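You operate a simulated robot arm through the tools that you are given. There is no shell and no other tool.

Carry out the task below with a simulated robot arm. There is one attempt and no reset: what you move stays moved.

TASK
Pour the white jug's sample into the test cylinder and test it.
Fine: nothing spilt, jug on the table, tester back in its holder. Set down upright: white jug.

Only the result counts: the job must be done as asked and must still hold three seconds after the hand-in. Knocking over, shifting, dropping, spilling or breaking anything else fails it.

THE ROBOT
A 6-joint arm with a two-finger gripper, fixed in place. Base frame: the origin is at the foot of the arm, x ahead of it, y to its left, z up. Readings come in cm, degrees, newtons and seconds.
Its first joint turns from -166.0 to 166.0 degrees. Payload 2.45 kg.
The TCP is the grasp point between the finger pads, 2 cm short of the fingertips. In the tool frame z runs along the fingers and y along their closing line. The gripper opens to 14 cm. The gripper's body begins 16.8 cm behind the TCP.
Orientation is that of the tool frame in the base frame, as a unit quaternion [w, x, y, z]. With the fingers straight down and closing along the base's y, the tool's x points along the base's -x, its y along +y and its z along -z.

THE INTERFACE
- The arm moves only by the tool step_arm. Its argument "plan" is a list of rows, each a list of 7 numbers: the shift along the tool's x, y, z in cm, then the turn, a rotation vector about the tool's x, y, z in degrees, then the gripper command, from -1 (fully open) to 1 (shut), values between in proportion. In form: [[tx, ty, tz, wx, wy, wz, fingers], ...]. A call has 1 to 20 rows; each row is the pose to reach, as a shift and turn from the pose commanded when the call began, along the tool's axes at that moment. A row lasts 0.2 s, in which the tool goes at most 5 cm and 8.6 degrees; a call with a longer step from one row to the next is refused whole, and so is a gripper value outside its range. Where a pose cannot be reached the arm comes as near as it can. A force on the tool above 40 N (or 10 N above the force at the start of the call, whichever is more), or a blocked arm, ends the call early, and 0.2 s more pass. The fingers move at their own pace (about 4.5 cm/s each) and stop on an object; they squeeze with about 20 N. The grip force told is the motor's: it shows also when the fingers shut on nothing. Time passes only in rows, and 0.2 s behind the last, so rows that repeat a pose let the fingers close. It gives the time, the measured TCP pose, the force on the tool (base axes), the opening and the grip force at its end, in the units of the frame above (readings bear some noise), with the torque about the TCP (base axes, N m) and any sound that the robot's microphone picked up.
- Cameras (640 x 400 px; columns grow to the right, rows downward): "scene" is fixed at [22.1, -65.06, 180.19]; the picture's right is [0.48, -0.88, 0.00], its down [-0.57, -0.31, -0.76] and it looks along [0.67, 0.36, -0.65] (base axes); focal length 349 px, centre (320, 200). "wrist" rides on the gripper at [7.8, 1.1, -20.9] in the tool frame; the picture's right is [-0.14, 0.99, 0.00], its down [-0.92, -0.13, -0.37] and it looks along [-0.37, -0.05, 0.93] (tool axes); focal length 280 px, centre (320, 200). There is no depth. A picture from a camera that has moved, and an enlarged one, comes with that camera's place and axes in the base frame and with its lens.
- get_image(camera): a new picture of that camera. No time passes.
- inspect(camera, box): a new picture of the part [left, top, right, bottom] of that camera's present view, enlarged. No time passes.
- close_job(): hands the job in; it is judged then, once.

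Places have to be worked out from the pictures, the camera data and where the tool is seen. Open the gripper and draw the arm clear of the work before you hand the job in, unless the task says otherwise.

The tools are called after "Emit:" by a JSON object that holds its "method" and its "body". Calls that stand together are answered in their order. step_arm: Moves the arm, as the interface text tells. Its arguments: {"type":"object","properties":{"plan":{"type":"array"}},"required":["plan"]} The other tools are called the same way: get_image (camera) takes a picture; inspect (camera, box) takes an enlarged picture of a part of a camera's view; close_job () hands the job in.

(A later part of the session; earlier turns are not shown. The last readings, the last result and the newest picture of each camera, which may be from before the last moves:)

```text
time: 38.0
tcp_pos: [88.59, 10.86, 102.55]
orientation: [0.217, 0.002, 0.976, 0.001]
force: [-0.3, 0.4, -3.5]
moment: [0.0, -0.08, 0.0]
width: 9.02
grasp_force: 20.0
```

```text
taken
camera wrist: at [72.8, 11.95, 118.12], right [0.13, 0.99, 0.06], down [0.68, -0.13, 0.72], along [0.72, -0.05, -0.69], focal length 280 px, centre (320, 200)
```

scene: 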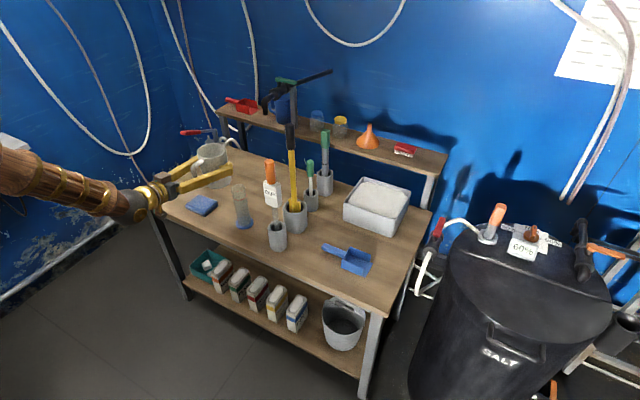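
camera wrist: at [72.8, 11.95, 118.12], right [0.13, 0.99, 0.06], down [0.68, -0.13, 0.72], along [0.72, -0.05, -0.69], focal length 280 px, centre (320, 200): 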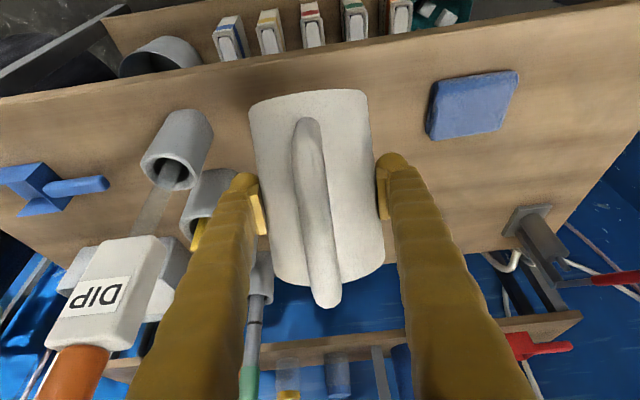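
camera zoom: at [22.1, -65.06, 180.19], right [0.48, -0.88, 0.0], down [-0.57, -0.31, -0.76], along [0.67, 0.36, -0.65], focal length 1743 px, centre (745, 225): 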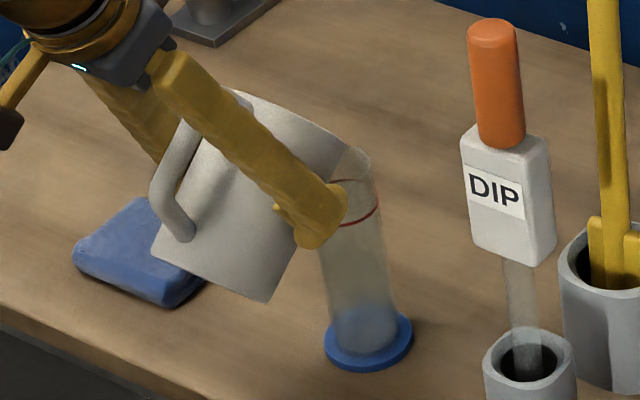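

Tilt 55°, lip ≈ (96.4, 10.9, 100.8), no flow evident yet. I tilt on by 1° per row to 60°.

Emit:
{"method": "step_arm", "body": {"plan": [[-0.06, -0.01, 0.04, 0, 1, 0, 1], [-0.13, -0.02, 0.08, 0, 2, 0, 1], [-0.19, -0.03, 0.12, 0, 3, 0, 1], [-0.26, -0.04, 0.16, 0, 4, 0, 1], [-0.32, -0.05, 0.2, 0, 5, 0, 1], [-0.32, -0.05, 0.2, 0, 5, 0, 1], [-0.32, -0.05, 0.2, 0, 5, 0, 1], [-0.32, -0.05, 0.2, 0, 5, 0, 1]]}}

Emit:
{"method": "inspect", "body": {"camera": "scene", "box": [205, 155, 265, 235]}}

```text
time: 39.8
tcp_pos: [89.14, 10.72, 102.31]
orientation: [0.174, 0.002, 0.985, 0.001]
force: [0.5, 0.4, -2.7]
moment: [-0.03, -0.08, -0.01]
width: 9.04
grasp_force: 20.0
```

```text
5.00 times, centred on (235, 195) of scene
camera zoom: at [22.1, -65.06, 180.19], right [0.48, -0.88, 0.0], down [-0.57, -0.31, -0.76], along [0.67, 0.36, -0.65], focal length 1743 px, centre (745, 225)
```

zoom: 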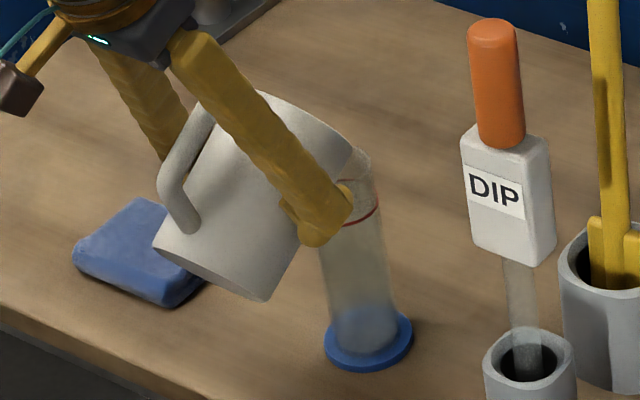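

No flow yet at 60°. I continue slowly to 66°, holding the lip about 2 cm above the mouth.

Emit:
{"method": "step_arm", "body": {"plan": [[-0.07, 0, -0.07, 0, 1, 0, 1], [-0.15, 0, -0.14, 0, 2, 0, 1], [-0.22, 0, -0.21, 0, 3, 0, 1], [-0.3, 0, -0.28, 0, 4, 0, 1], [-0.37, 0, -0.35, 0, 5, 0, 1], [-0.44, 0, -0.42, 0, 6, 0, 1], [-0.44, 0, -0.42, 0, 6, 0, 1], [-0.44, 0, -0.42, 0, 6, 0, 1], [-0.44, 0, -0.42, 0, 6, 0, 1]]}}

Emit:
{"method": "inspect", "body": {"camera": "scene", "box": [205, 155, 265, 235]}}

Emit:
{"method": "get_image", "body": {"camera": "wrist"}}

```text
time: 41.8
tcp_pos: [89.36, 10.7, 102.85]
orientation: [0.122, 0.003, 0.993, 0.0]
force: [-1.1, 0.3, -3.7]
moment: [-0.05, -0.07, 0.02]
width: 9.07
grasp_force: 19.9
```

```text
5.00 times, centred on (235, 195) of scene
camera zoom: at [22.1, -65.06, 180.19], right [0.48, -0.88, 0.0], down [-0.57, -0.31, -0.76], along [0.67, 0.36, -0.65], focal length 1743 px, centre (745, 225)
```

zoom: 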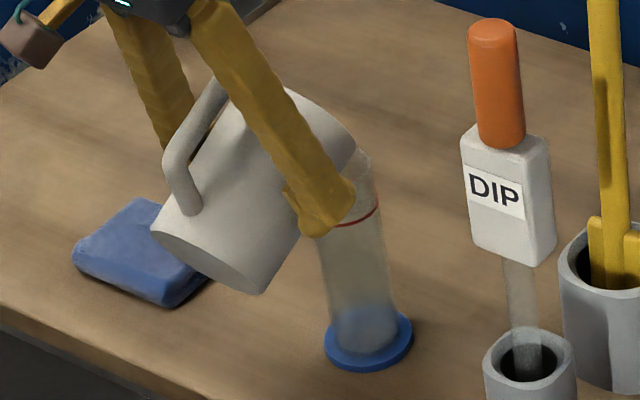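

```text
taken
camera wrist: at [76.73, 11.79, 121.34], right [0.14, 0.99, 0.04], down [0.8, -0.13, 0.58], along [0.58, -0.05, -0.81], focal length 280 px, centre (320, 200)
```

wrist: 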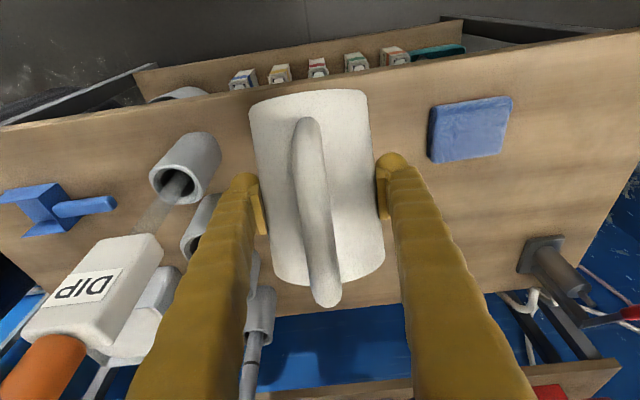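

Still none at 66° (jug weight unchanged). On to 72° the same way.

Emit:
{"method": "step_arm", "body": {"plan": [[-0.08, 0.01, -0.09, 0, 1, 0, 1], [-0.16, 0.02, -0.17, 0, 2, 0, 1], [-0.24, 0.03, -0.26, 0, 3, 0, 1], [-0.31, 0.04, -0.35, 0, 4, 0, 1], [-0.39, 0.05, -0.43, 0, 5, 0, 1], [-0.47, 0.05, -0.52, 0, 6, 0, 1], [-0.47, 0.05, -0.52, 0, 6, 0, 1], [-0.47, 0.05, -0.52, 0, 6, 0, 1], [-0.47, 0.05, -0.52, 0, 6, 0, 1]]}}

Emit:
{"method": "inspect", "body": {"camera": "scene", "box": [205, 155, 265, 235]}}

```text
time: 43.8
tcp_pos: [89.73, 10.83, 103.56]
orientation: [0.071, 0.003, 0.998, 0.001]
force: [0.5, 1.1, -3.7]
moment: [0.0, -0.06, 0.0]
width: 9.04
grasp_force: 19.8
```

```text
5.00 times, centred on (235, 195) of scene
camera zoom: at [22.1, -65.06, 180.19], right [0.48, -0.88, 0.0], down [-0.57, -0.31, -0.76], along [0.67, 0.36, -0.65], focal length 1743 px, centre (745, 225)
```

zoom: 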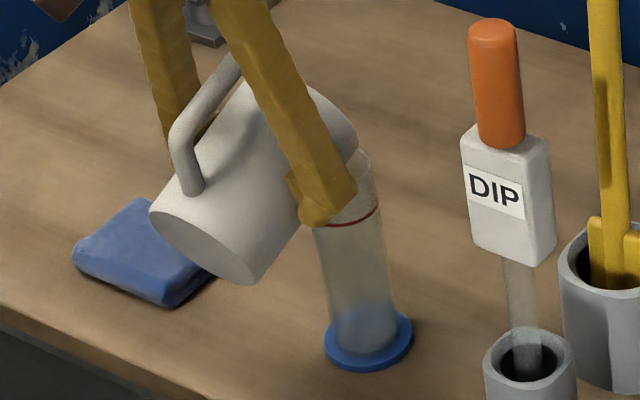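

Still holding at 72°. I go on to 76° in 1° rows and look again.

Emit:
{"method": "step_arm", "body": {"plan": [[-0.08, 0, -0.1, 0, 1, 0, 1], [-0.17, 0, -0.21, 0, 2, 0, 1], [-0.25, 0, -0.31, 0, 3, 0, 1], [-0.34, 0, -0.42, 0, 4, 0, 1], [-0.34, 0, -0.42, 0, 4, 0, 1], [-0.34, 0, -0.42, 0, 4, 0, 1], [-0.34, 0, -0.42, 0, 4, 0, 1]]}}

Emit:
{"method": "inspect", "body": {"camera": "scene", "box": [205, 155, 265, 235]}}

```text
time: 45.4
tcp_pos: [90.0, 10.77, 103.96]
orientation: [0.036, 0.003, 0.999, 0.001]
force: [0.1, 0.2, -3.2]
moment: [0.06, -0.07, -0.02]
width: 9.01
grasp_force: 19.9
```

```text
5.00 times, centred on (235, 195) of scene
camera zoom: at [22.1, -65.06, 180.19], right [0.48, -0.88, 0.0], down [-0.57, -0.31, -0.76], along [0.67, 0.36, -0.65], focal length 1743 px, centre (745, 225)
```

zoom: 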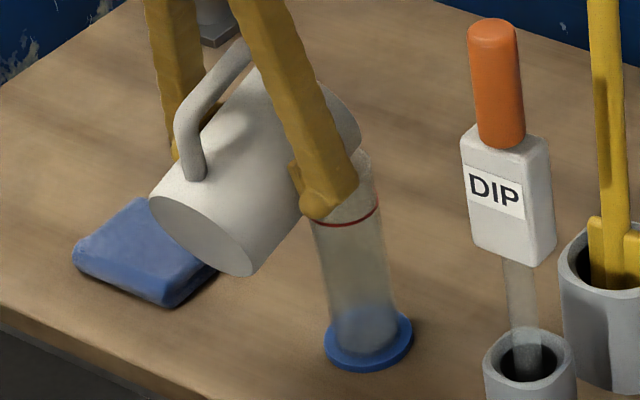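

No flow at 76° either (load still ≈3.3 N). I continue to 80°, keeping the lip over the mouth centre.

Emit:
{"method": "step_arm", "body": {"plan": [[-0.08, 0, -0.12, 0, 1, 0, 1], [-0.16, 0, -0.24, 0, 2, 0, 1], [-0.24, 0, -0.36, 0, 3, 0, 1], [-0.33, 0, -0.48, 0, 4, 0, 1], [-0.33, 0, -0.48, 0, 4, 0, 1], [-0.33, 0, -0.48, 0, 4, 0, 1], [-0.33, 0, -0.48, 0, 4, 0, 1]]}}

Emit:
{"method": "inspect", "body": {"camera": "scene", "box": [205, 155, 265, 235]}}

```text
time: 47.0
tcp_pos: [90.45, 10.75, 104.59]
orientation: [0.0, 0.003, 1.0, 0.001]
force: [0.4, -0.3, -3.2]
moment: [0.02, -0.05, 0.0]
width: 9.02
grasp_force: 19.8
```

```text
5.00 times, centred on (235, 195) of scene
camera zoom: at [22.1, -65.06, 180.19], right [0.48, -0.88, 0.0], down [-0.57, -0.31, -0.76], along [0.67, 0.36, -0.65], focal length 1743 px, centre (745, 225)
```

zoom: 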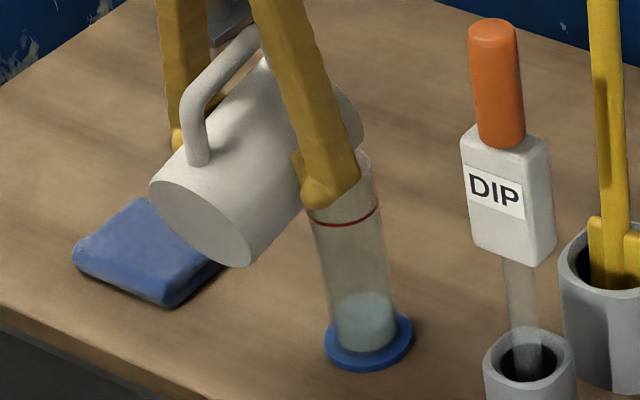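

Liquid is now running into the cylinder (pale blue column at the bottom). I hold this angle for a second to see whether it keeps flowing.

Emit:
{"method": "step_arm", "body": {"plan": [[0, 0, 0, 0, 0, 0, 1], [0, 0, 0, 0, 0, 0, 1], [0, 0, 0, 0, 0, 0, 1], [0, 0, 0, 0, 0, 0, 1], [0, 0, 0, 0, 0, 0, 1]]}}

Emit:
{"method": "inspect", "body": {"camera": "scene", "box": [205, 155, 265, 235]}}

```text
time: 48.2
tcp_pos: [90.34, 10.8, 104.4]
orientation: [0.001, 0.002, 1.0, 0.001]
force: [-1.1, -0.1, -3.1]
moment: [-0.03, -0.03, -0.01]
width: 9.01
grasp_force: 19.9
```

```text
5.00 times, centred on (235, 195) of scene
camera zoom: at [22.1, -65.06, 180.19], right [0.48, -0.88, 0.0], down [-0.57, -0.31, -0.76], along [0.67, 0.36, -0.65], focal length 1743 px, centre (745, 225)
```

zoom: 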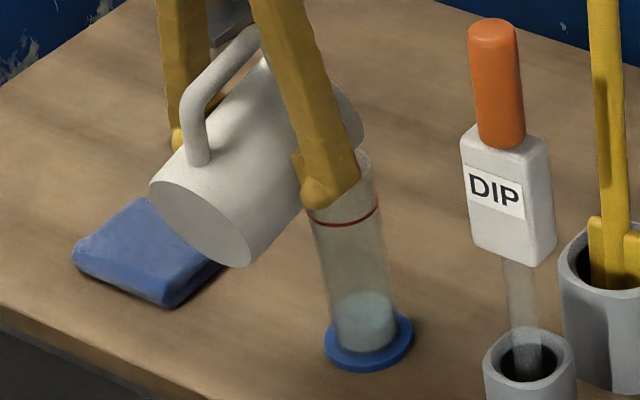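

The level is steady, so the outflow depends on the angle: good control. I tilt to 83° in small rows.

Emit:
{"method": "step_arm", "body": {"plan": [[-0.03, 0, -0.05, 0, 0.5, 0, 1], [-0.06, 0, -0.1, 0, 1, 0, 1], [-0.1, 0, -0.14, 0, 1.5, 0, 1], [-0.13, 0, -0.18, 0, 2, 0, 1], [-0.16, 0, -0.23, 0, 2.5, 0, 1], [-0.2, 0, -0.28, 0, 3, 0, 1], [-0.2, 0, -0.28, 0, 3, 0, 1], [-0.2, 0, -0.28, 0, 3, 0, 1], [-0.2, 0, -0.28, 0, 3, 0, 1], [-0.2, 0, -0.28, 0, 3, 0, 1]]}}

Emit:
{"method": "inspect", "body": {"camera": "scene", "box": [205, 155, 265, 235]}}

```text
time: 50.4
tcp_pos: [90.51, 10.64, 104.78]
orientation: [-0.025, 0.003, 1.0, 0.001]
force: [-0.6, 0.1, -2.7]
moment: [0.01, -0.07, -0.02]
width: 9.03
grasp_force: 19.6
```

```text
5.00 times, centred on (235, 195) of scene
camera zoom: at [22.1, -65.06, 180.19], right [0.48, -0.88, 0.0], down [-0.57, -0.31, -0.76], along [0.67, 0.36, -0.65], focal length 1743 px, centre (745, 225)
```

zoom: 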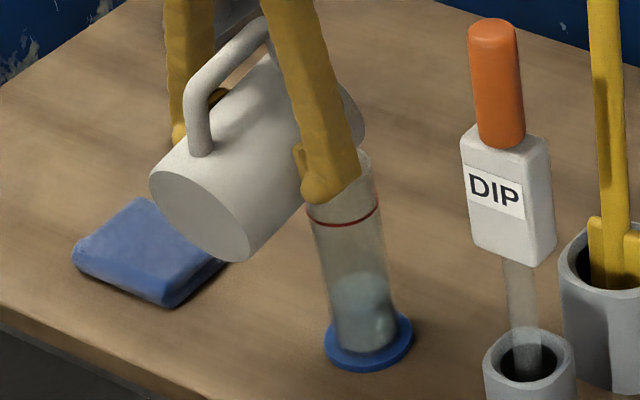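

Level is about halfway to the red line. I tilt another 3° to 86°.

Emit:
{"method": "step_arm", "body": {"plan": [[-0.04, 0.02, -0.05, 0, 0.5, 0, 1], [-0.09, 0.04, -0.1, 0, 1, 0, 1], [-0.13, 0.06, -0.15, 0, 1.5, 0, 1], [-0.18, 0.08, -0.2, 0, 2, 0, 1], [-0.22, 0.1, -0.25, 0, 2.5, 0, 1], [-0.26, 0.1, -0.29, 0, 3, 0, 1], [-0.26, 0.1, -0.29, 0, 3, 0, 1], [-0.26, 0.1, -0.29, 0, 3, 0, 1], [-0.26, 0.1, -0.29, 0, 3, 0, 1], [-0.26, 0.1, -0.29, 0, 3, 0, 1]]}}

Emit:
{"method": "inspect", "body": {"camera": "scene", "box": [205, 155, 265, 235]}}

```text
time: 52.6
tcp_pos: [90.78, 10.74, 105.07]
orientation: [-0.051, 0.003, 0.999, 0.001]
force: [-0.1, -0.3, -2.8]
moment: [0.01, 0.0, 0.01]
width: 8.98
grasp_force: 20.3
```

```text
5.00 times, centred on (235, 195) of scene
camera zoom: at [22.1, -65.06, 180.19], right [0.48, -0.88, 0.0], down [-0.57, -0.31, -0.76], along [0.67, 0.36, -0.65], focal length 1743 px, centre (745, 225)
```

zoom: 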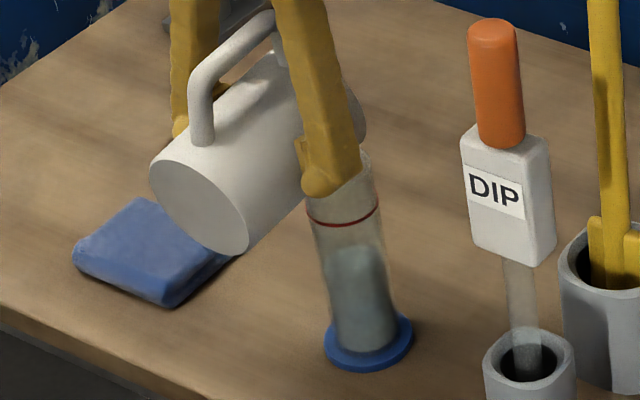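

Level has risen to roughly 70% of the way. Another 2.5° next, then look again.

Emit:
{"method": "step_arm", "body": {"plan": [[-0.05, 0.01, -0.05, 0, 0.5, 0, 1], [-0.09, 0.02, -0.1, 0, 1, 0, 1], [-0.13, 0.03, -0.15, 0, 1.5, 0, 1], [-0.18, 0.04, -0.2, 0, 2, 0, 1], [-0.22, 0.05, -0.26, 0, 2.5, 0, 1], [-0.22, 0.05, -0.26, 0, 2.5, 0, 1], [-0.22, 0.05, -0.26, 0, 2.5, 0, 1], [-0.22, 0.05, -0.26, 0, 2.5, 0, 1], [-0.22, 0.05, -0.26, 0, 2.5, 0, 1]]}}

Emit:
{"method": "inspect", "body": {"camera": "scene", "box": [205, 155, 265, 235]}}

```text
time: 54.6
tcp_pos: [91.04, 10.97, 105.26]
orientation: [-0.073, 0.002, 0.997, 0.001]
force: [-0.5, -0.5, -1.9]
moment: [-0.04, -0.03, -0.01]
width: 9.03
grasp_force: 20.3
```

```text
5.00 times, centred on (235, 195) of scene
camera zoom: at [22.1, -65.06, 180.19], right [0.48, -0.88, 0.0], down [-0.57, -0.31, -0.76], along [0.67, 0.36, -0.65], focal length 1743 px, centre (745, 225)
```

zoom: 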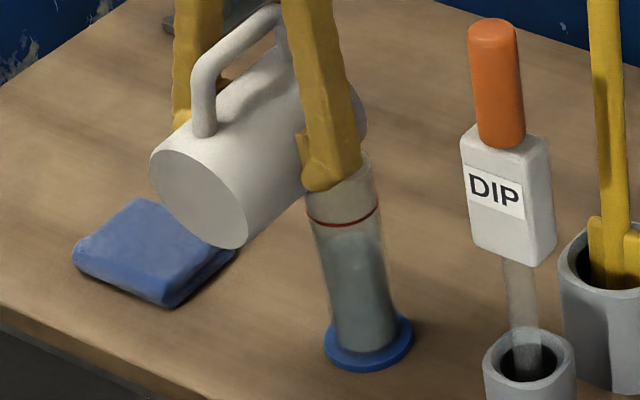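

Emit:
{"method": "inspect", "body": {"camera": "scene", "box": [222, 185, 252, 235]}}

```text
8.00 times, centred on (237, 210) of scene
camera zoom: at [22.1, -65.06, 180.19], right [0.48, -0.88, 0.0], down [-0.57, -0.31, -0.76], along [0.67, 0.36, -0.65], focal length 2788 px, centre (984, 120)
```

zoom: 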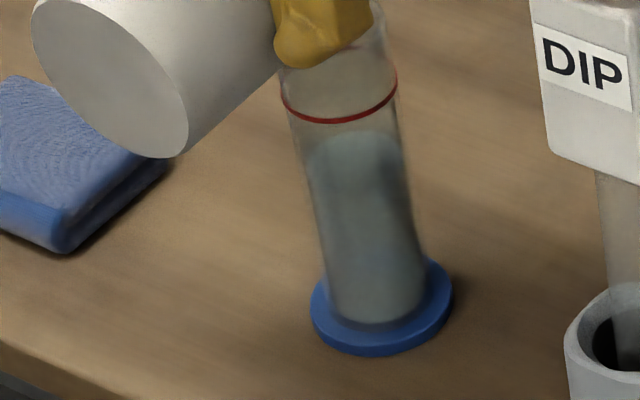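

Level is about 4 cm below the red ring (≈70% full). I tilt a further 2.5° to 91°.

Emit:
{"method": "step_arm", "body": {"plan": [[-0.05, 0, -0.05, 0, 0.5, 0, 1], [-0.1, -0.01, -0.1, 0, 1, 0, 1], [-0.15, -0.02, -0.15, 0, 1.5, 0, 1], [-0.2, -0.03, -0.2, 0, 2, 0, 1], [-0.25, -0.04, -0.25, 0, 2.5, 0, 1], [-0.25, -0.04, -0.25, 0, 2.5, 0, 1], [-0.25, -0.04, -0.25, 0, 2.5, 0, 1], [-0.25, -0.04, -0.25, 0, 2.5, 0, 1], [-0.25, -0.04, -0.25, 0, 2.5, 0, 1]]}}

Emit:
{"method": "inspect", "body": {"camera": "scene", "box": [222, 185, 252, 235]}}

```text
time: 56.6
tcp_pos: [91.34, 10.76, 105.5]
orientation: [-0.094, 0.002, 0.996, 0.0]
force: [0.2, 0.1, -2.1]
moment: [-0.02, -0.02, 0.0]
width: 9.0
grasp_force: 19.8
```

```text
8.00 times, centred on (237, 210) of scene
camera zoom: at [22.1, -65.06, 180.19], right [0.48, -0.88, 0.0], down [-0.57, -0.31, -0.76], along [0.67, 0.36, -0.65], focal length 2788 px, centre (984, 120)
```

zoom: 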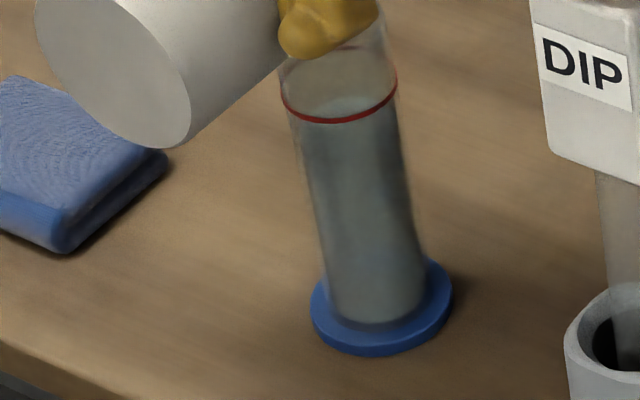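

The level is now roughly 2 cm below the red ring. I add just 1° and let it settle.

Emit:
{"method": "step_arm", "body": {"plan": [[-0.04, 0, -0.05, 0, 0.5, 0, 1], [-0.08, 0, -0.1, 0, 1, 0, 1], [-0.08, 0, -0.1, 0, 1, 0, 1], [-0.08, 0, -0.1, 0, 1, 0, 1], [-0.08, 0, -0.1, 0, 1, 0, 1], [-0.08, 0, -0.1, 0, 1, 0, 1]]}}

Emit:
{"method": "inspect", "body": {"camera": "scene", "box": [222, 175, 252, 225]}}

```text
time: 58.0
tcp_pos: [91.5, 10.76, 105.54]
orientation: [-0.103, 0.002, 0.995, 0.001]
force: [0.0, -0.4, -1.2]
moment: [0.0, -0.05, 0.01]
width: 8.97
grasp_force: 20.2
```

```text
8.00 times, centred on (237, 200) of scene
camera zoom: at [22.1, -65.06, 180.19], right [0.48, -0.88, 0.0], down [-0.57, -0.31, -0.76], along [0.67, 0.36, -0.65], focal length 2788 px, centre (984, 200)
```

zoom: 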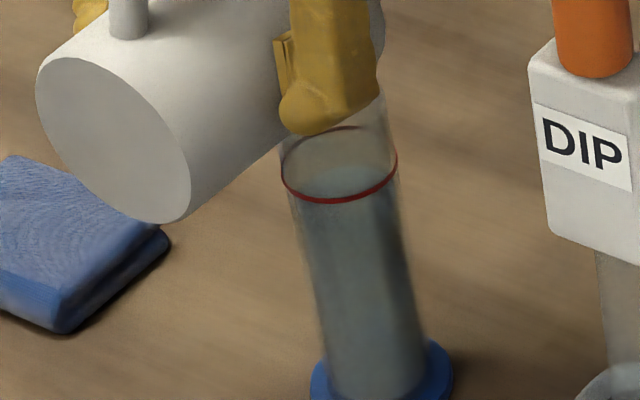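

About 2 cm below the ring still; each degree gives ≈0.8 cm. I add another 1° and check.

Emit:
{"method": "step_arm", "body": {"plan": [[-0.04, 0, -0.05, 0, 0.5, 0, 1], [-0.08, 0, -0.1, 0, 1, 0, 1], [-0.08, 0, -0.1, 0, 1, 0, 1], [-0.08, 0, -0.1, 0, 1, 0, 1], [-0.08, 0, -0.1, 0, 1, 0, 1], [-0.08, 0, -0.1, 0, 1, 0, 1]]}}

Emit:
{"method": "inspect", "body": {"camera": "scene", "box": [222, 175, 252, 225]}}

```text
time: 59.4
tcp_pos: [91.47, 10.88, 105.78]
orientation: [-0.112, 0.002, 0.994, 0.002]
force: [-1.1, -1.5, -0.8]
moment: [-0.02, 0.01, 0.02]
width: 8.98
grasp_force: 20.1
```

```text
8.00 times, centred on (237, 200) of scene
camera zoom: at [22.1, -65.06, 180.19], right [0.48, -0.88, 0.0], down [-0.57, -0.31, -0.76], along [0.67, 0.36, -0.65], focal length 2788 px, centre (984, 200)
```

zoom: 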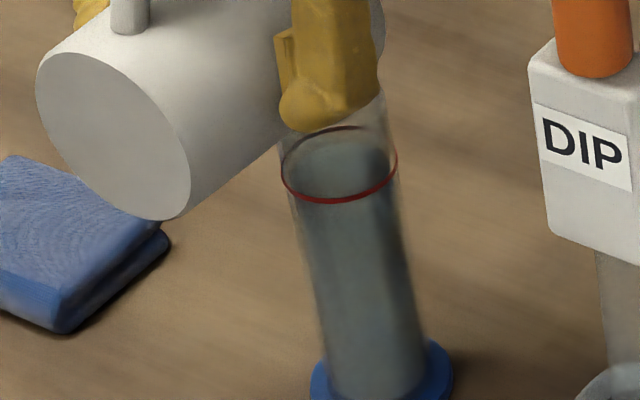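

The surface is now practically at the red ring. I hold briefly to see whether it is steady.

Emit:
{"method": "step_arm", "body": {"plan": [[0, 0, 0, 0, 0, 0, 1], [0, 0, 0, 0, 0, 0, 1], [0, 0, 0, 0, 0, 0, 1], [0, 0, 0, 0, 0, 0, 1]]}}

Emit:
{"method": "inspect", "body": {"camera": "scene", "box": [228, 175, 252, 215]}}

Emit:
{"method": "get_image", "body": {"camera": "wrist"}}

```text
time: 60.4
tcp_pos: [91.53, 10.97, 105.66]
orientation: [-0.113, 0.002, 0.994, 0.001]
force: [-0.6, 0.2, -1.5]
moment: [-0.03, 0.0, 0.01]
width: 8.97
grasp_force: 19.7
```

```text
10.00 times, centred on (240, 195) of scene
camera zoom: at [22.1, -65.06, 180.19], right [0.48, -0.88, 0.0], down [-0.57, -0.31, -0.76], along [0.67, 0.36, -0.65], focal length 3486 px, centre (1120, 250)
```

zoom: 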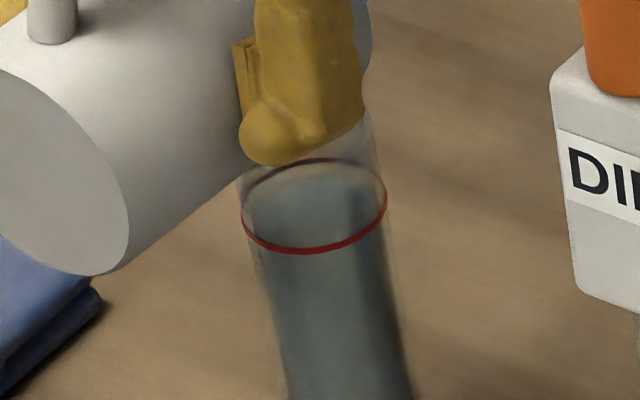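

```text
taken
camera wrist: at [88.58, 11.96, 127.86], right [0.14, 0.99, -0.03], down [0.98, -0.13, 0.15], along [0.15, -0.05, -0.99], focal length 280 px, centre (320, 200)
```

wrist: 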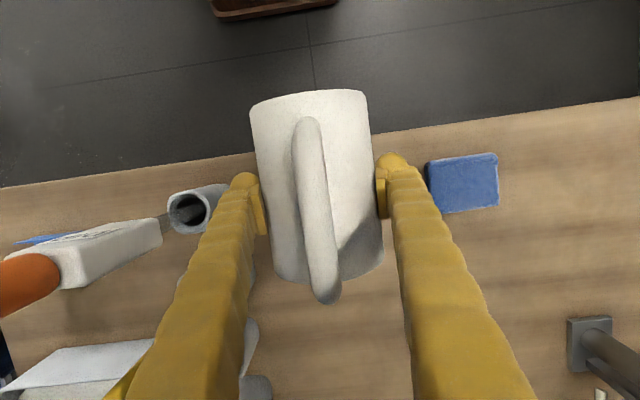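

It is steady about 0.4 cm below the ring. A final nudge of 0.4° should bring it to the ring.

Emit:
{"method": "step_arm", "body": {"plan": [[-0.02, -0.05, -0.02, 0, 0.2, 0, 1], [-0.03, -0.1, -0.03, 0, 0.4, 0, 1], [-0.03, -0.1, -0.03, 0, 0.4, 0, 1], [-0.03, -0.1, -0.03, 0, 0.4, 0, 1], [-0.03, -0.1, -0.03, 0, 0.4, 0, 1], [-0.03, -0.1, -0.03, 0, 0.4, 0, 1]]}}

Emit:
{"method": "inspect", "body": {"camera": "scene", "box": [228, 175, 252, 215]}}

```text
time: 61.8
tcp_pos: [91.53, 10.76, 105.83]
orientation: [-0.115, 0.001, 0.993, 0.001]
force: [-0.1, 0.6, -1.2]
moment: [-0.03, -0.02, 0.02]
width: 8.95
grasp_force: 20.6
```

```text
10.00 times, centred on (240, 195) of scene
camera zoom: at [22.1, -65.06, 180.19], right [0.48, -0.88, 0.0], down [-0.57, -0.31, -0.76], along [0.67, 0.36, -0.65], focal length 3486 px, centre (1120, 250)
```

zoom: 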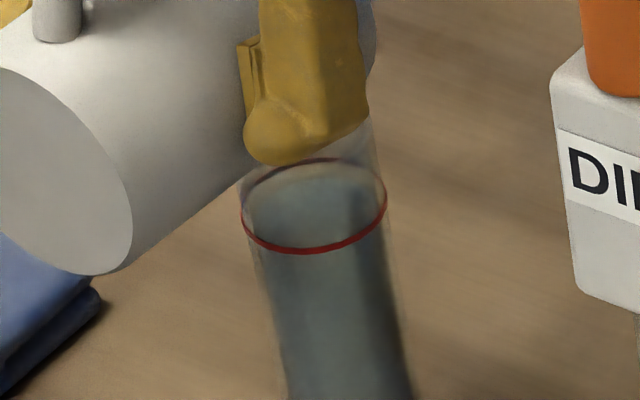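

Level unchanged by that nudge, suggesting the jug is nearly empty. With over 3 cm of headroom to the brim, I add 2° gently to drain any remainder.

Emit:
{"method": "step_arm", "body": {"plan": [[-0.04, 0, -0.05, 0, 0.5, 0, 1], [-0.08, 0, -0.1, 0, 1, 0, 1], [-0.08, 0, -0.1, 0, 1, 0, 1], [-0.12, 0, -0.14, 0, 1.5, 0, 1], [-0.16, 0, -0.18, 0, 2, 0, 1], [-0.16, 0, -0.18, 0, 2, 0, 1], [-0.16, 0, -0.18, 0, 2, 0, 1], [-0.16, 0, -0.18, 0, 2, 0, 1]]}}

Emit:
{"method": "inspect", "body": {"camera": "scene", "box": [228, 175, 252, 215]}}

```text
time: 63.6
tcp_pos: [91.67, 10.71, 105.75]
orientation: [-0.133, 0.003, 0.991, 0.003]
force: [0.7, -0.2, -2.2]
moment: [-0.03, -0.01, -0.04]
width: 8.95
grasp_force: 19.8
```

```text
10.00 times, centred on (240, 195) of scene
camera zoom: at [22.1, -65.06, 180.19], right [0.48, -0.88, 0.0], down [-0.57, -0.31, -0.76], along [0.67, 0.36, -0.65], focal length 3486 px, centre (1120, 250)
```

zoom: 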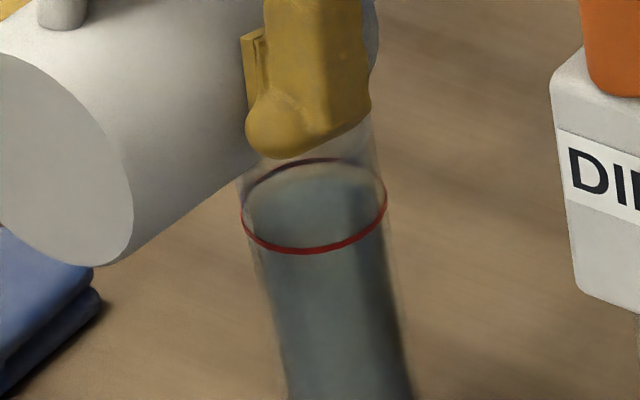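

Level stays put at the ring: the jug is empty and nothing was spilt. I raise it off the mouth and turn it back upright.

Emit:
{"method": "step_arm", "body": {"plan": [[0.4, 0, -1.45, 0, 0, 0, 1], [0.79, 0, -2.89, 0, 0, 0, 1], [1.1, 0, -3, 0, -7.9, 0, 1], [1.4, 0, -3.1, 0, -15.8, 0, 1], [1.7, 0, -3.2, 0, -23.7, 0, 1], [2, 0, -3.3, 0, -31.6, 0, 1], [2.3, 0, -3.4, 0, -39.5, 0, 1], [2.6, 0, -3.55, 0, -47.4, 0, 1], [2.9, 0, -3.65, 0, -55.3, 0, 1], [3.2, 0, -3.8, 0, -63.2, 0, 1], [3.5, 0, -3.9, 0, -71.1, 0, 1], [3.8, 0, -4.05, 0, -79, 0, 1], [4.1, 0, -4.15, 0, -86.9, 0, 1], [4.39, 0.1, -4.29, 0, -95.2, 0, 1], [4.39, 0.1, -4.29, 0, -95.2, 0, 1]]}}

Emit:
{"method": "get_image", "body": {"camera": "wrist"}}

Emit:
{"method": "inspect", "body": {"camera": "scene", "box": [150, 110, 310, 240]}}

```text
time: 66.8
tcp_pos: [88.52, 9.59, 111.02]
orientation: [0.639, 0.032, 0.768, -0.006]
force: [0.7, 8.4, 0.8]
moment: [-0.26, 0.18, -1.07]
width: 8.95
grasp_force: 20.2
out of reach, approached as far as the arm can: row 11, 12
```

```text
taken
camera wrist: at [66.65, 12.08, 107.16], right [0.08, 0.98, 0.17], down [-0.2, -0.15, 0.97], along [0.98, -0.11, 0.19], focal length 280 px, centre (320, 200)
```

wrist: 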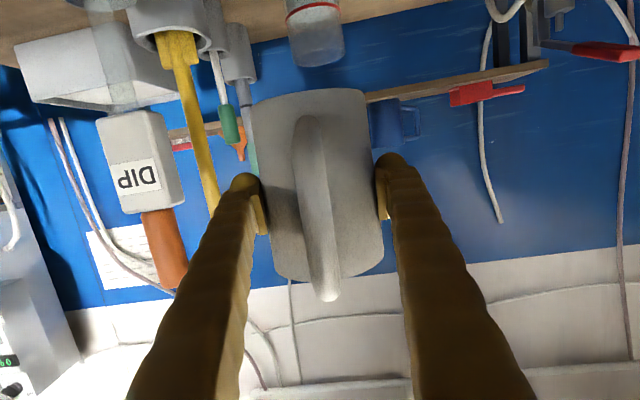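

```text
3.08 times, centred on (230, 175) of scene
camera zoom: at [22.1, -65.06, 180.19], right [0.48, -0.88, 0.0], down [-0.57, -0.31, -0.76], along [0.67, 0.36, -0.65], focal length 1072 px, centre (597, 277)
```

zoom: 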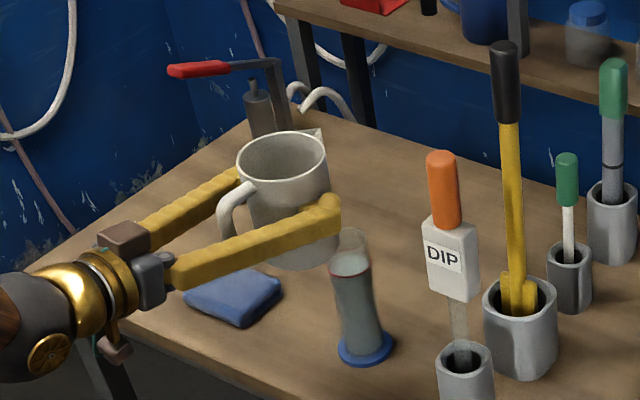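

The upright pose is reached, but there's a lateral deviation and a force reading, possibly a transient from passing a wrist singularity. I hold still for a second and re-read.

Emit:
{"method": "step_arm", "body": {"plan": [[0, 0, 0, 0, 0, 0, 1], [0, 0, 0, 0, 0, 0, 1], [0, 0, 0, 0, 0, 0, 1], [0, 0, 0, 0, 0, 0, 1]]}}

Emit:
{"method": "get_image", "body": {"camera": "scene"}}

Emit:
{"method": "get_image", "body": {"camera": "wrist"}}

```text
time: 67.8
tcp_pos: [88.63, 10.98, 111.2]
orientation: [0.642, 0.004, 0.767, -0.003]
force: [-0.4, 0.0, -1.0]
moment: [0.0, -0.04, -0.02]
width: 8.93
grasp_force: 20.3
```

```text
taken
```

scene: 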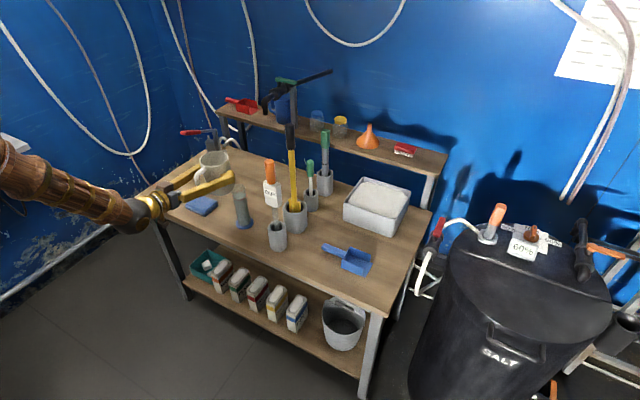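

```text
taken
camera wrist: at [66.67, 12.22, 107.22], right [0.03, 0.99, 0.14], down [-0.2, -0.13, 0.97], along [0.98, -0.06, 0.19], focal length 280 px, centre (320, 200)
```

wrist: 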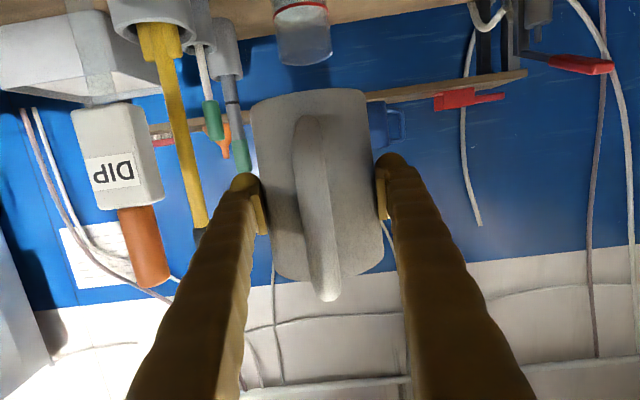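

It was a transient: forces are back to zero and the empty jug weighs about 1 N. I check the jug's uprightness in the grip.

Emit:
{"method": "inspect", "body": {"camera": "scene", "box": [185, 135, 265, 195]}}

Emit:
{"method": "inspect", "body": {"camera": "scene", "box": [190, 170, 290, 240]}}

Emit:
{"method": "inspect", "body": {"camera": "wrist", "box": [220, 60, 420, 320]}}

```text
6.67 times, centred on (225, 165) of scene
camera zoom: at [22.1, -65.06, 180.19], right [0.48, -0.88, 0.0], down [-0.57, -0.31, -0.76], along [0.67, 0.36, -0.65], focal length 2324 px, centre (953, 433)
```

zoom: 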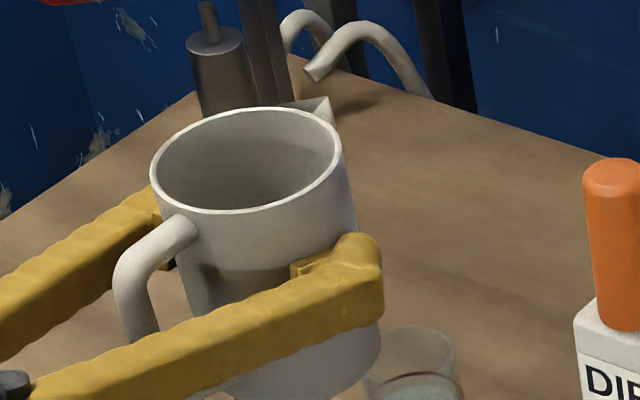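

```text
5.71 times, centred on (240, 205) of scene
camera zoom: at [22.1, -65.06, 180.19], right [0.48, -0.88, 0.0], down [-0.57, -0.31, -0.76], along [0.67, 0.36, -0.65], focal length 1992 px, centre (777, 171)
```

zoom: 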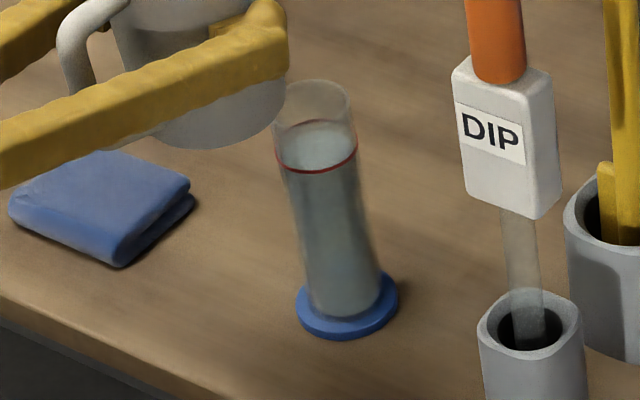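

```text
1.54 times, centred on (320, 190) of wrist
camera zoom: at [66.67, 12.22, 107.22], right [0.03, 0.99, 0.14], down [-0.2, -0.13, 0.97], along [0.98, -0.06, 0.19], focal length 431 px, centre (320, 215)
```

zoom: 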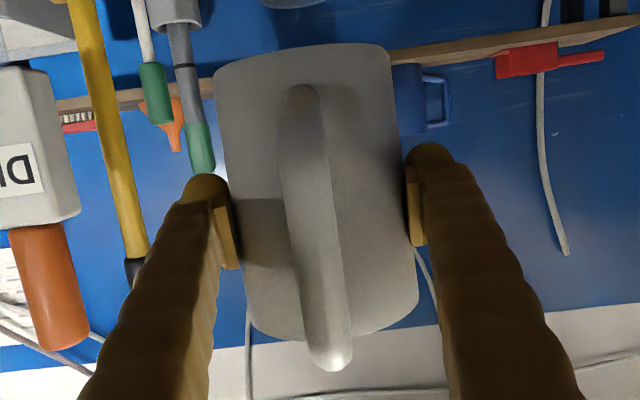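

The cylinder is filled right to the ring. The jug has crept only a few millimetres in the grip; I carry it back to its old place and stop about 2.5 cm above the table.

Emit:
{"method": "step_arm", "body": {"plan": [[0, 2, 0, 0, 0, 0, 1], [0, 5.5, 0, 0, 0, 0, 1], [0, 9, 0, 0, 0, 0, 1], [0, 12.5, 0, 0, 0, 0, 1], [0.13, 14, 1.7, 0, 0, 0, 1], [0.4, 14, 5.1, 0, 0, 0, 1], [0.67, 14, 8.5, 0, 0, 0, 1], [0.94, 14, 12, 0, 0, 0, 1], [1.2, 14, 15.5, 0, 0, 0, 1], [1.5, 14, 19, 0, 0, 0, 1], [1.75, 14, 22.3, 0, 0, 0, 1], [1.87, 14, 23.9, 0, 0, 0, 1], [4.5, 14, 24.4, 0, 0, 0, 1], [8, 14, 25, 0, 0, 0, 1], [11.5, 14, 25.6, 0, 0, 0, 1], [14.5, 14, 26.1, 0, 0, 0, 1], [16.84, 14, 26.54, 0, 0, 0, 1], [16.84, 14, 26.54, 0, 0, 0, 1]]}}

Emit:
{"method": "get_image", "body": {"camera": "wrist"}}

Emit:
{"method": "inspect", "body": {"camera": "scene", "box": [180, 130, 320, 240]}}

```text
time: 71.6
tcp_pos: [111.98, 24.97, 89.99]
orientation: [0.642, 0.003, 0.767, -0.002]
force: [-0.3, 0.3, -0.6]
moment: [0.01, -0.01, 0.01]
width: 8.91
grasp_force: 20.4
```

```text
taken
camera wrist: at [90.09, 26.09, 85.96], right [0.03, 0.99, 0.14], down [-0.2, -0.13, 0.97], along [0.98, -0.06, 0.2], focal length 280 px, centre (320, 200)
```

wrist: 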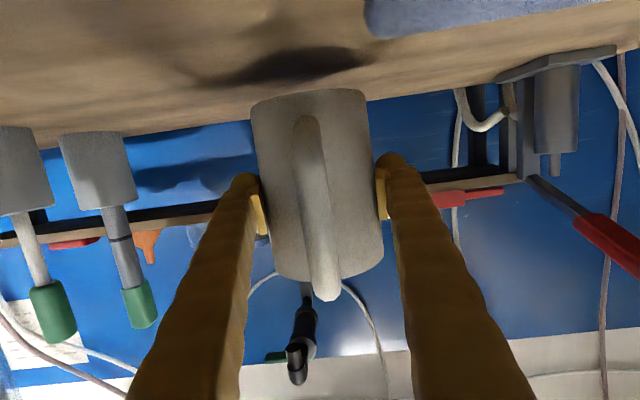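

```text
3.64 times, centred on (250, 185) of scene
camera zoom: at [22.1, -65.06, 180.19], right [0.48, -0.88, 0.0], down [-0.57, -0.31, -0.76], along [0.67, 0.36, -0.65], focal length 1268 px, centre (574, 254)
```

zoom: 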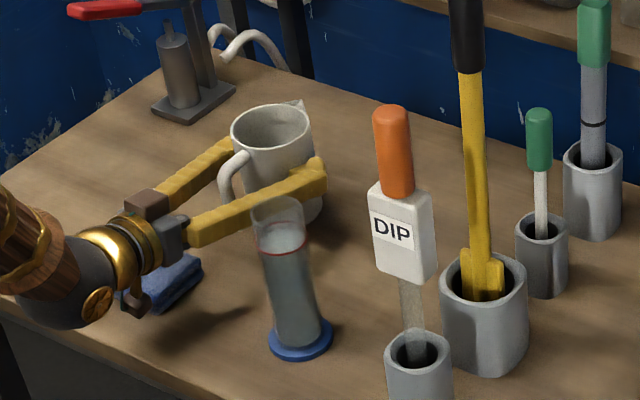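

Directly above its old place. I lower slowly: 2 cm first, then in small steps watching the force.

Emit:
{"method": "step_arm", "body": {"plan": [[0.5, 0, 0.09, 0, 0, 0, 1], [1, 0, 0.17, 0, 0, 0, 1], [1.5, 0, 0.26, 0, 0, 0, 1], [1.97, 0, 0.35, 0, 0, 0, 1], [1.97, 0, 0.35, 0, 0, 0, 1]]}}

Emit:
{"method": "step_arm", "body": {"plan": [[0.1, 0, 0.02, 0, 0, 0, 1], [0.2, 0, 0.035, 0, 0, 0, 1], [0.3, 0, 0.05, 0, 0, 0, 1], [0.3, 0, 0.05, 0, 0, 0, 1]]}}

```text
time: 72.8
tcp_pos: [112.02, 24.82, 87.96]
orientation: [0.642, 0.002, 0.767, -0.001]
force: [0.0, -0.2, -0.7]
moment: [-0.01, -0.03, -0.03]
width: 8.92
grasp_force: 20.1
```

```text
time: 73.8
tcp_pos: [111.91, 24.81, 87.68]
orientation: [0.642, 0.002, 0.767, 0.0]
force: [1.4, 0.2, -0.8]
moment: [0.0, -0.02, 0.01]
width: 8.94
grasp_force: 20.2
```

No contact yet at z 87.7. I continue down in 1 mm rows.

Emit:
{"method": "step_arm", "body": {"plan": [[0.1, 0, 0.02, 0, 0, 0, 1], [0.2, 0, 0.035, 0, 0, 0, 1], [0.2, 0, 0.035, 0, 0, 0, 1]]}}

Emit:
{"method": "inspect", "body": {"camera": "wrist", "box": [200, 20, 440, 170]}}

```text
time: 74.6
tcp_pos: [111.87, 24.77, 87.36]
orientation: [0.642, 0.002, 0.766, 0.0]
force: [0.1, -0.2, -1.4]
moment: [-0.01, 0.01, 0.04]
width: 8.91
grasp_force: 19.7
```

```text
2.67 times, centred on (320, 95) of wrist
camera zoom: at [89.91, 25.96, 83.45], right [0.03, 0.99, 0.14], down [-0.2, -0.13, 0.97], along [0.98, -0.06, 0.2], focal length 748 px, centre (320, 480)
```

zoom: 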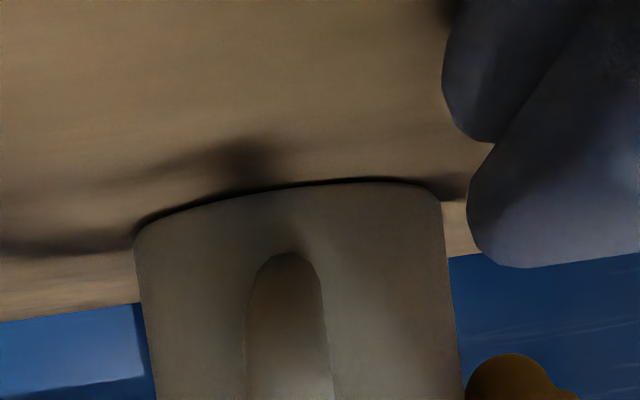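

Nearly touching (thin shadow line under the jug). Another 2–3 mm in 1 mm rows.

Emit:
{"method": "step_arm", "body": {"plan": [[0.1, 0, 0.02, 0, 0, 0, 1], [0.2, 0, 0.035, 0, 0, 0, 1], [0.2, 0, 0.035, 0, 0, 0, 1]]}}

Emit:
{"method": "step_arm", "body": {"plan": [[0.1, 0, 0.02, 0, 0, 0, 1], [0.1, 0, 0.02, 0, 0, 0, 1]]}}

```text
time: 75.4
tcp_pos: [111.93, 24.81, 87.32]
orientation: [0.643, 0.002, 0.766, 0.0]
force: [-0.3, 1.0, 9.7]
moment: [0.03, 0.34, 0.0]
width: 8.94
grasp_force: 20.1
```

```text
time: 76.0
tcp_pos: [111.95, 24.74, 87.15]
orientation: [0.642, 0.002, 0.767, 0.0]
force: [6.5, 0.6, 15.7]
moment: [0.09, 0.04, 0.0]
width: 8.94
grasp_force: 19.7
```

Firm contact (the jug stands on the table). I ease up 1.5 mm to relieve the push, then open the fingers to 12.5 cm.

Emit:
{"method": "step_arm", "body": {"plan": [[-0.1, 0, -0.02, 0, 0, 0, 1], [-0.17, 0, -0.03, 0, 0, 0, 1], [-0.17, 0, -0.03, 0, 0, 0, 1]]}}

Emit:
{"method": "step_arm", "body": {"plan": [[0, 0, 0, 0, 0, 0, -0.4], [0, 0, 0, 0, 0, 0, -0.6], [0, 0, 0, 0, 0, 0, -0.78], [0, 0, 0, 0, 0, 0, -0.78], [0, 0, 0, 0, 0, 0, -0.78], [0, 0, 0, 0, 0, 0, -0.78]]}}

Emit:
{"method": "get_image", "body": {"camera": "wrist"}}

Emit:
{"method": "inspect", "body": {"camera": "scene", "box": [180, 130, 320, 240]}}

```text
time: 76.8
tcp_pos: [111.74, 24.79, 87.14]
orientation: [0.642, 0.001, 0.767, 0.0]
force: [-0.3, 1.1, 3.4]
moment: [0.05, 0.14, -0.02]
width: 8.92
grasp_force: 20.4
```

```text
time: 78.2
tcp_pos: [111.84, 24.79, 87.26]
orientation: [0.642, 0.002, 0.767, -0.001]
force: [-0.4, 0.2, -0.4]
moment: [-0.01, -0.03, 0.01]
width: 12.46
grasp_force: 0.0
```

```text
taken
camera wrist: at [89.93, 25.96, 83.29], right [0.03, 0.99, 0.14], down [-0.2, -0.13, 0.97], along [0.98, -0.06, 0.2], focal length 280 px, centre (320, 200)
```

wrist: 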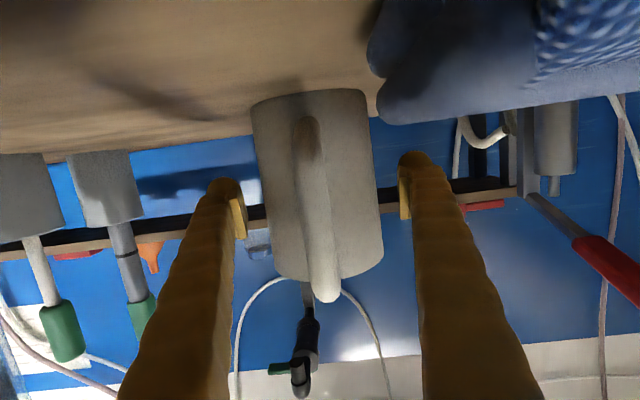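

```text
3.64 times, centred on (250, 185) of scene
camera zoom: at [22.1, -65.06, 180.19], right [0.48, -0.88, 0.0], down [-0.57, -0.31, -0.76], along [0.67, 0.36, -0.65], focal length 1268 px, centre (574, 254)
```

zoom: 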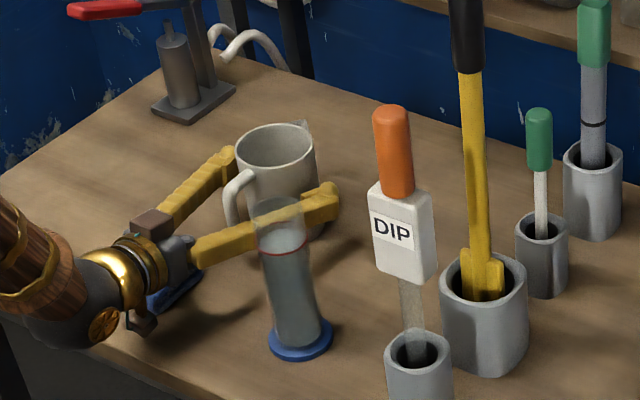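

The jug stands upright and free. I back the hand out along the approach line and rise clear.

Emit:
{"method": "step_arm", "body": {"plan": [[-0.7, 0, -1.5, 0, 0, 0, -0.78], [-2.2, 0, -4.7, 0, 0, 0, -0.78], [-3.8, 0, -8.1, 0, 0, 0, -0.78], [-5.4, 0, -11.5, 0, 0, 0, -0.78], [-7, 0, -14.9, 0, 0, 0, -0.78], [-8.6, 0, -18.3, 0, 0, 0, -0.78], [-10.3, 0, -21.9, 0, 0, 0, -0.78], [-13.8, 0, -24.6, 0, 0, 0, -0.78], [-17.4, 0, -27.3, 0, 0, 0, -0.78], [-21, 0, -30, 0, 0, 0, -0.78], [-24.6, 0, -32.7, 0, 0, 0, -0.78], [-28.2, 0, -35.4, 0, 0, 0, -0.78], [-31.9, 0, -38.1, 0, 0, 0, -0.78], [-31.9, 0, -38.1, 0, 0, 0, -0.78]]}}

Emit:
{"method": "get_image", "body": {"camera": "scene"}}

Emit:
{"method": "inspect", "body": {"camera": "scene", "box": [180, 130, 320, 240]}}

```text
time: 81.2
tcp_pos: [79.93, 24.63, 125.33]
orientation: [0.642, 0.003, 0.767, -0.001]
force: [-0.3, -0.8, 0.2]
moment: [0.0, 0.02, 0.01]
width: 12.47
grasp_force: 0.1
```

```text
taken
```

scene: 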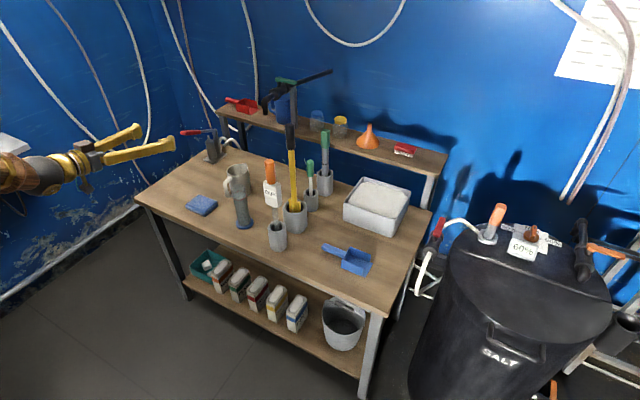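

```text
3.64 times, centred on (250, 185) of scene
camera zoom: at [22.1, -65.06, 180.19], right [0.48, -0.88, 0.0], down [-0.57, -0.31, -0.76], along [0.67, 0.36, -0.65], focal length 1268 px, centre (574, 254)
```

zoom: 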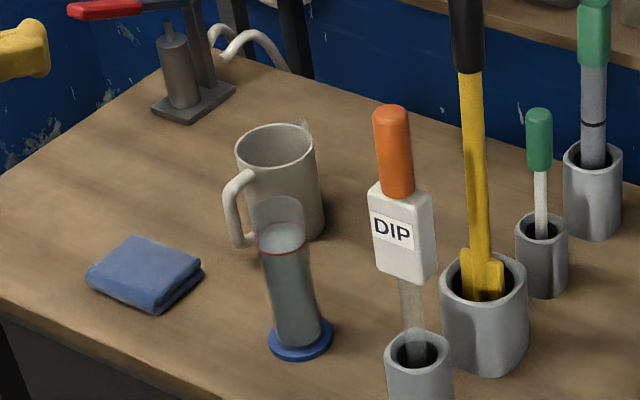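

All is as it should be on the bench. Next I bring the hand to face the tester from a distance: TCP ≈ (72, -6, 135), pitched 60° down, for a precise look.

Emit:
{"method": "step_arm", "body": {"plan": [[-1.1, -3.8, -1.2, 0, 6.25, 0, -0.78], [-2.1, -7.6, -2.4, 0, 12.5, 0, -0.78], [-3.2, -11.5, -3.6, 0, 18.75, 0, -0.78], [-4.25, -15.3, -4.8, 0, 25, 0, -0.78], [-5.3, -19.1, -6, 0, 31.25, 0, -0.78], [-6.4, -23, -7.2, 0, 37.5, 0, -0.78], [-7.4, -26.8, -8.4, 0, 43.75, 0, -0.78], [-8.5, -30.6, -9.6, 0, 50, 0, -0.78], [-8.5, -30.6, -9.6, 0, 50, 0, -0.78], [-8.5, -30.6, -9.6, 0, 50, 0, -0.78]]}}

Emit:
{"method": "get_image", "body": {"camera": "wrist"}}

Emit:
{"method": "get_image", "body": {"camera": "scene"}}

```text
time: 83.4
tcp_pos: [71.71, -5.65, 135.28]
orientation: [0.257, 0.002, 0.966, 0.0]
force: [0.5, 0.5, 0.5]
moment: [-0.01, 0.04, 0.02]
width: 12.46
grasp_force: 0.2
```

```text
taken
camera wrist: at [54.59, -4.49, 149.55], right [0.12, 0.99, 0.07], down [0.61, -0.13, 0.78], along [0.78, -0.05, -0.62], focal length 280 px, centre (320, 200)
```

wrist: 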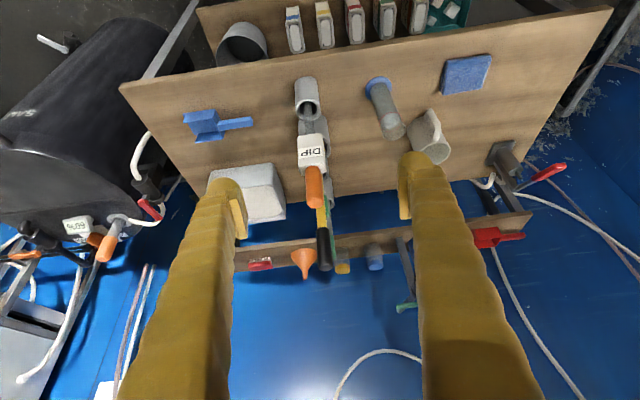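

```text
taken
```

scene: 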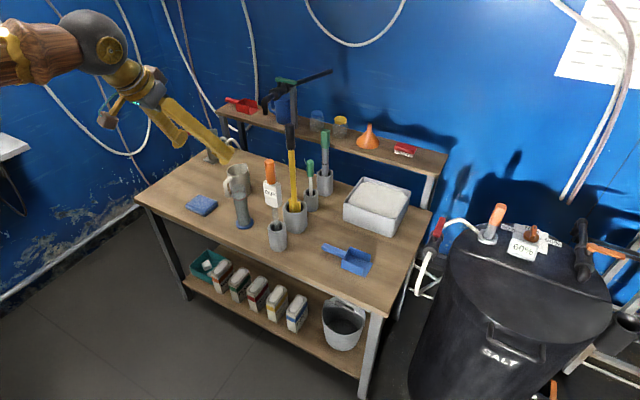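

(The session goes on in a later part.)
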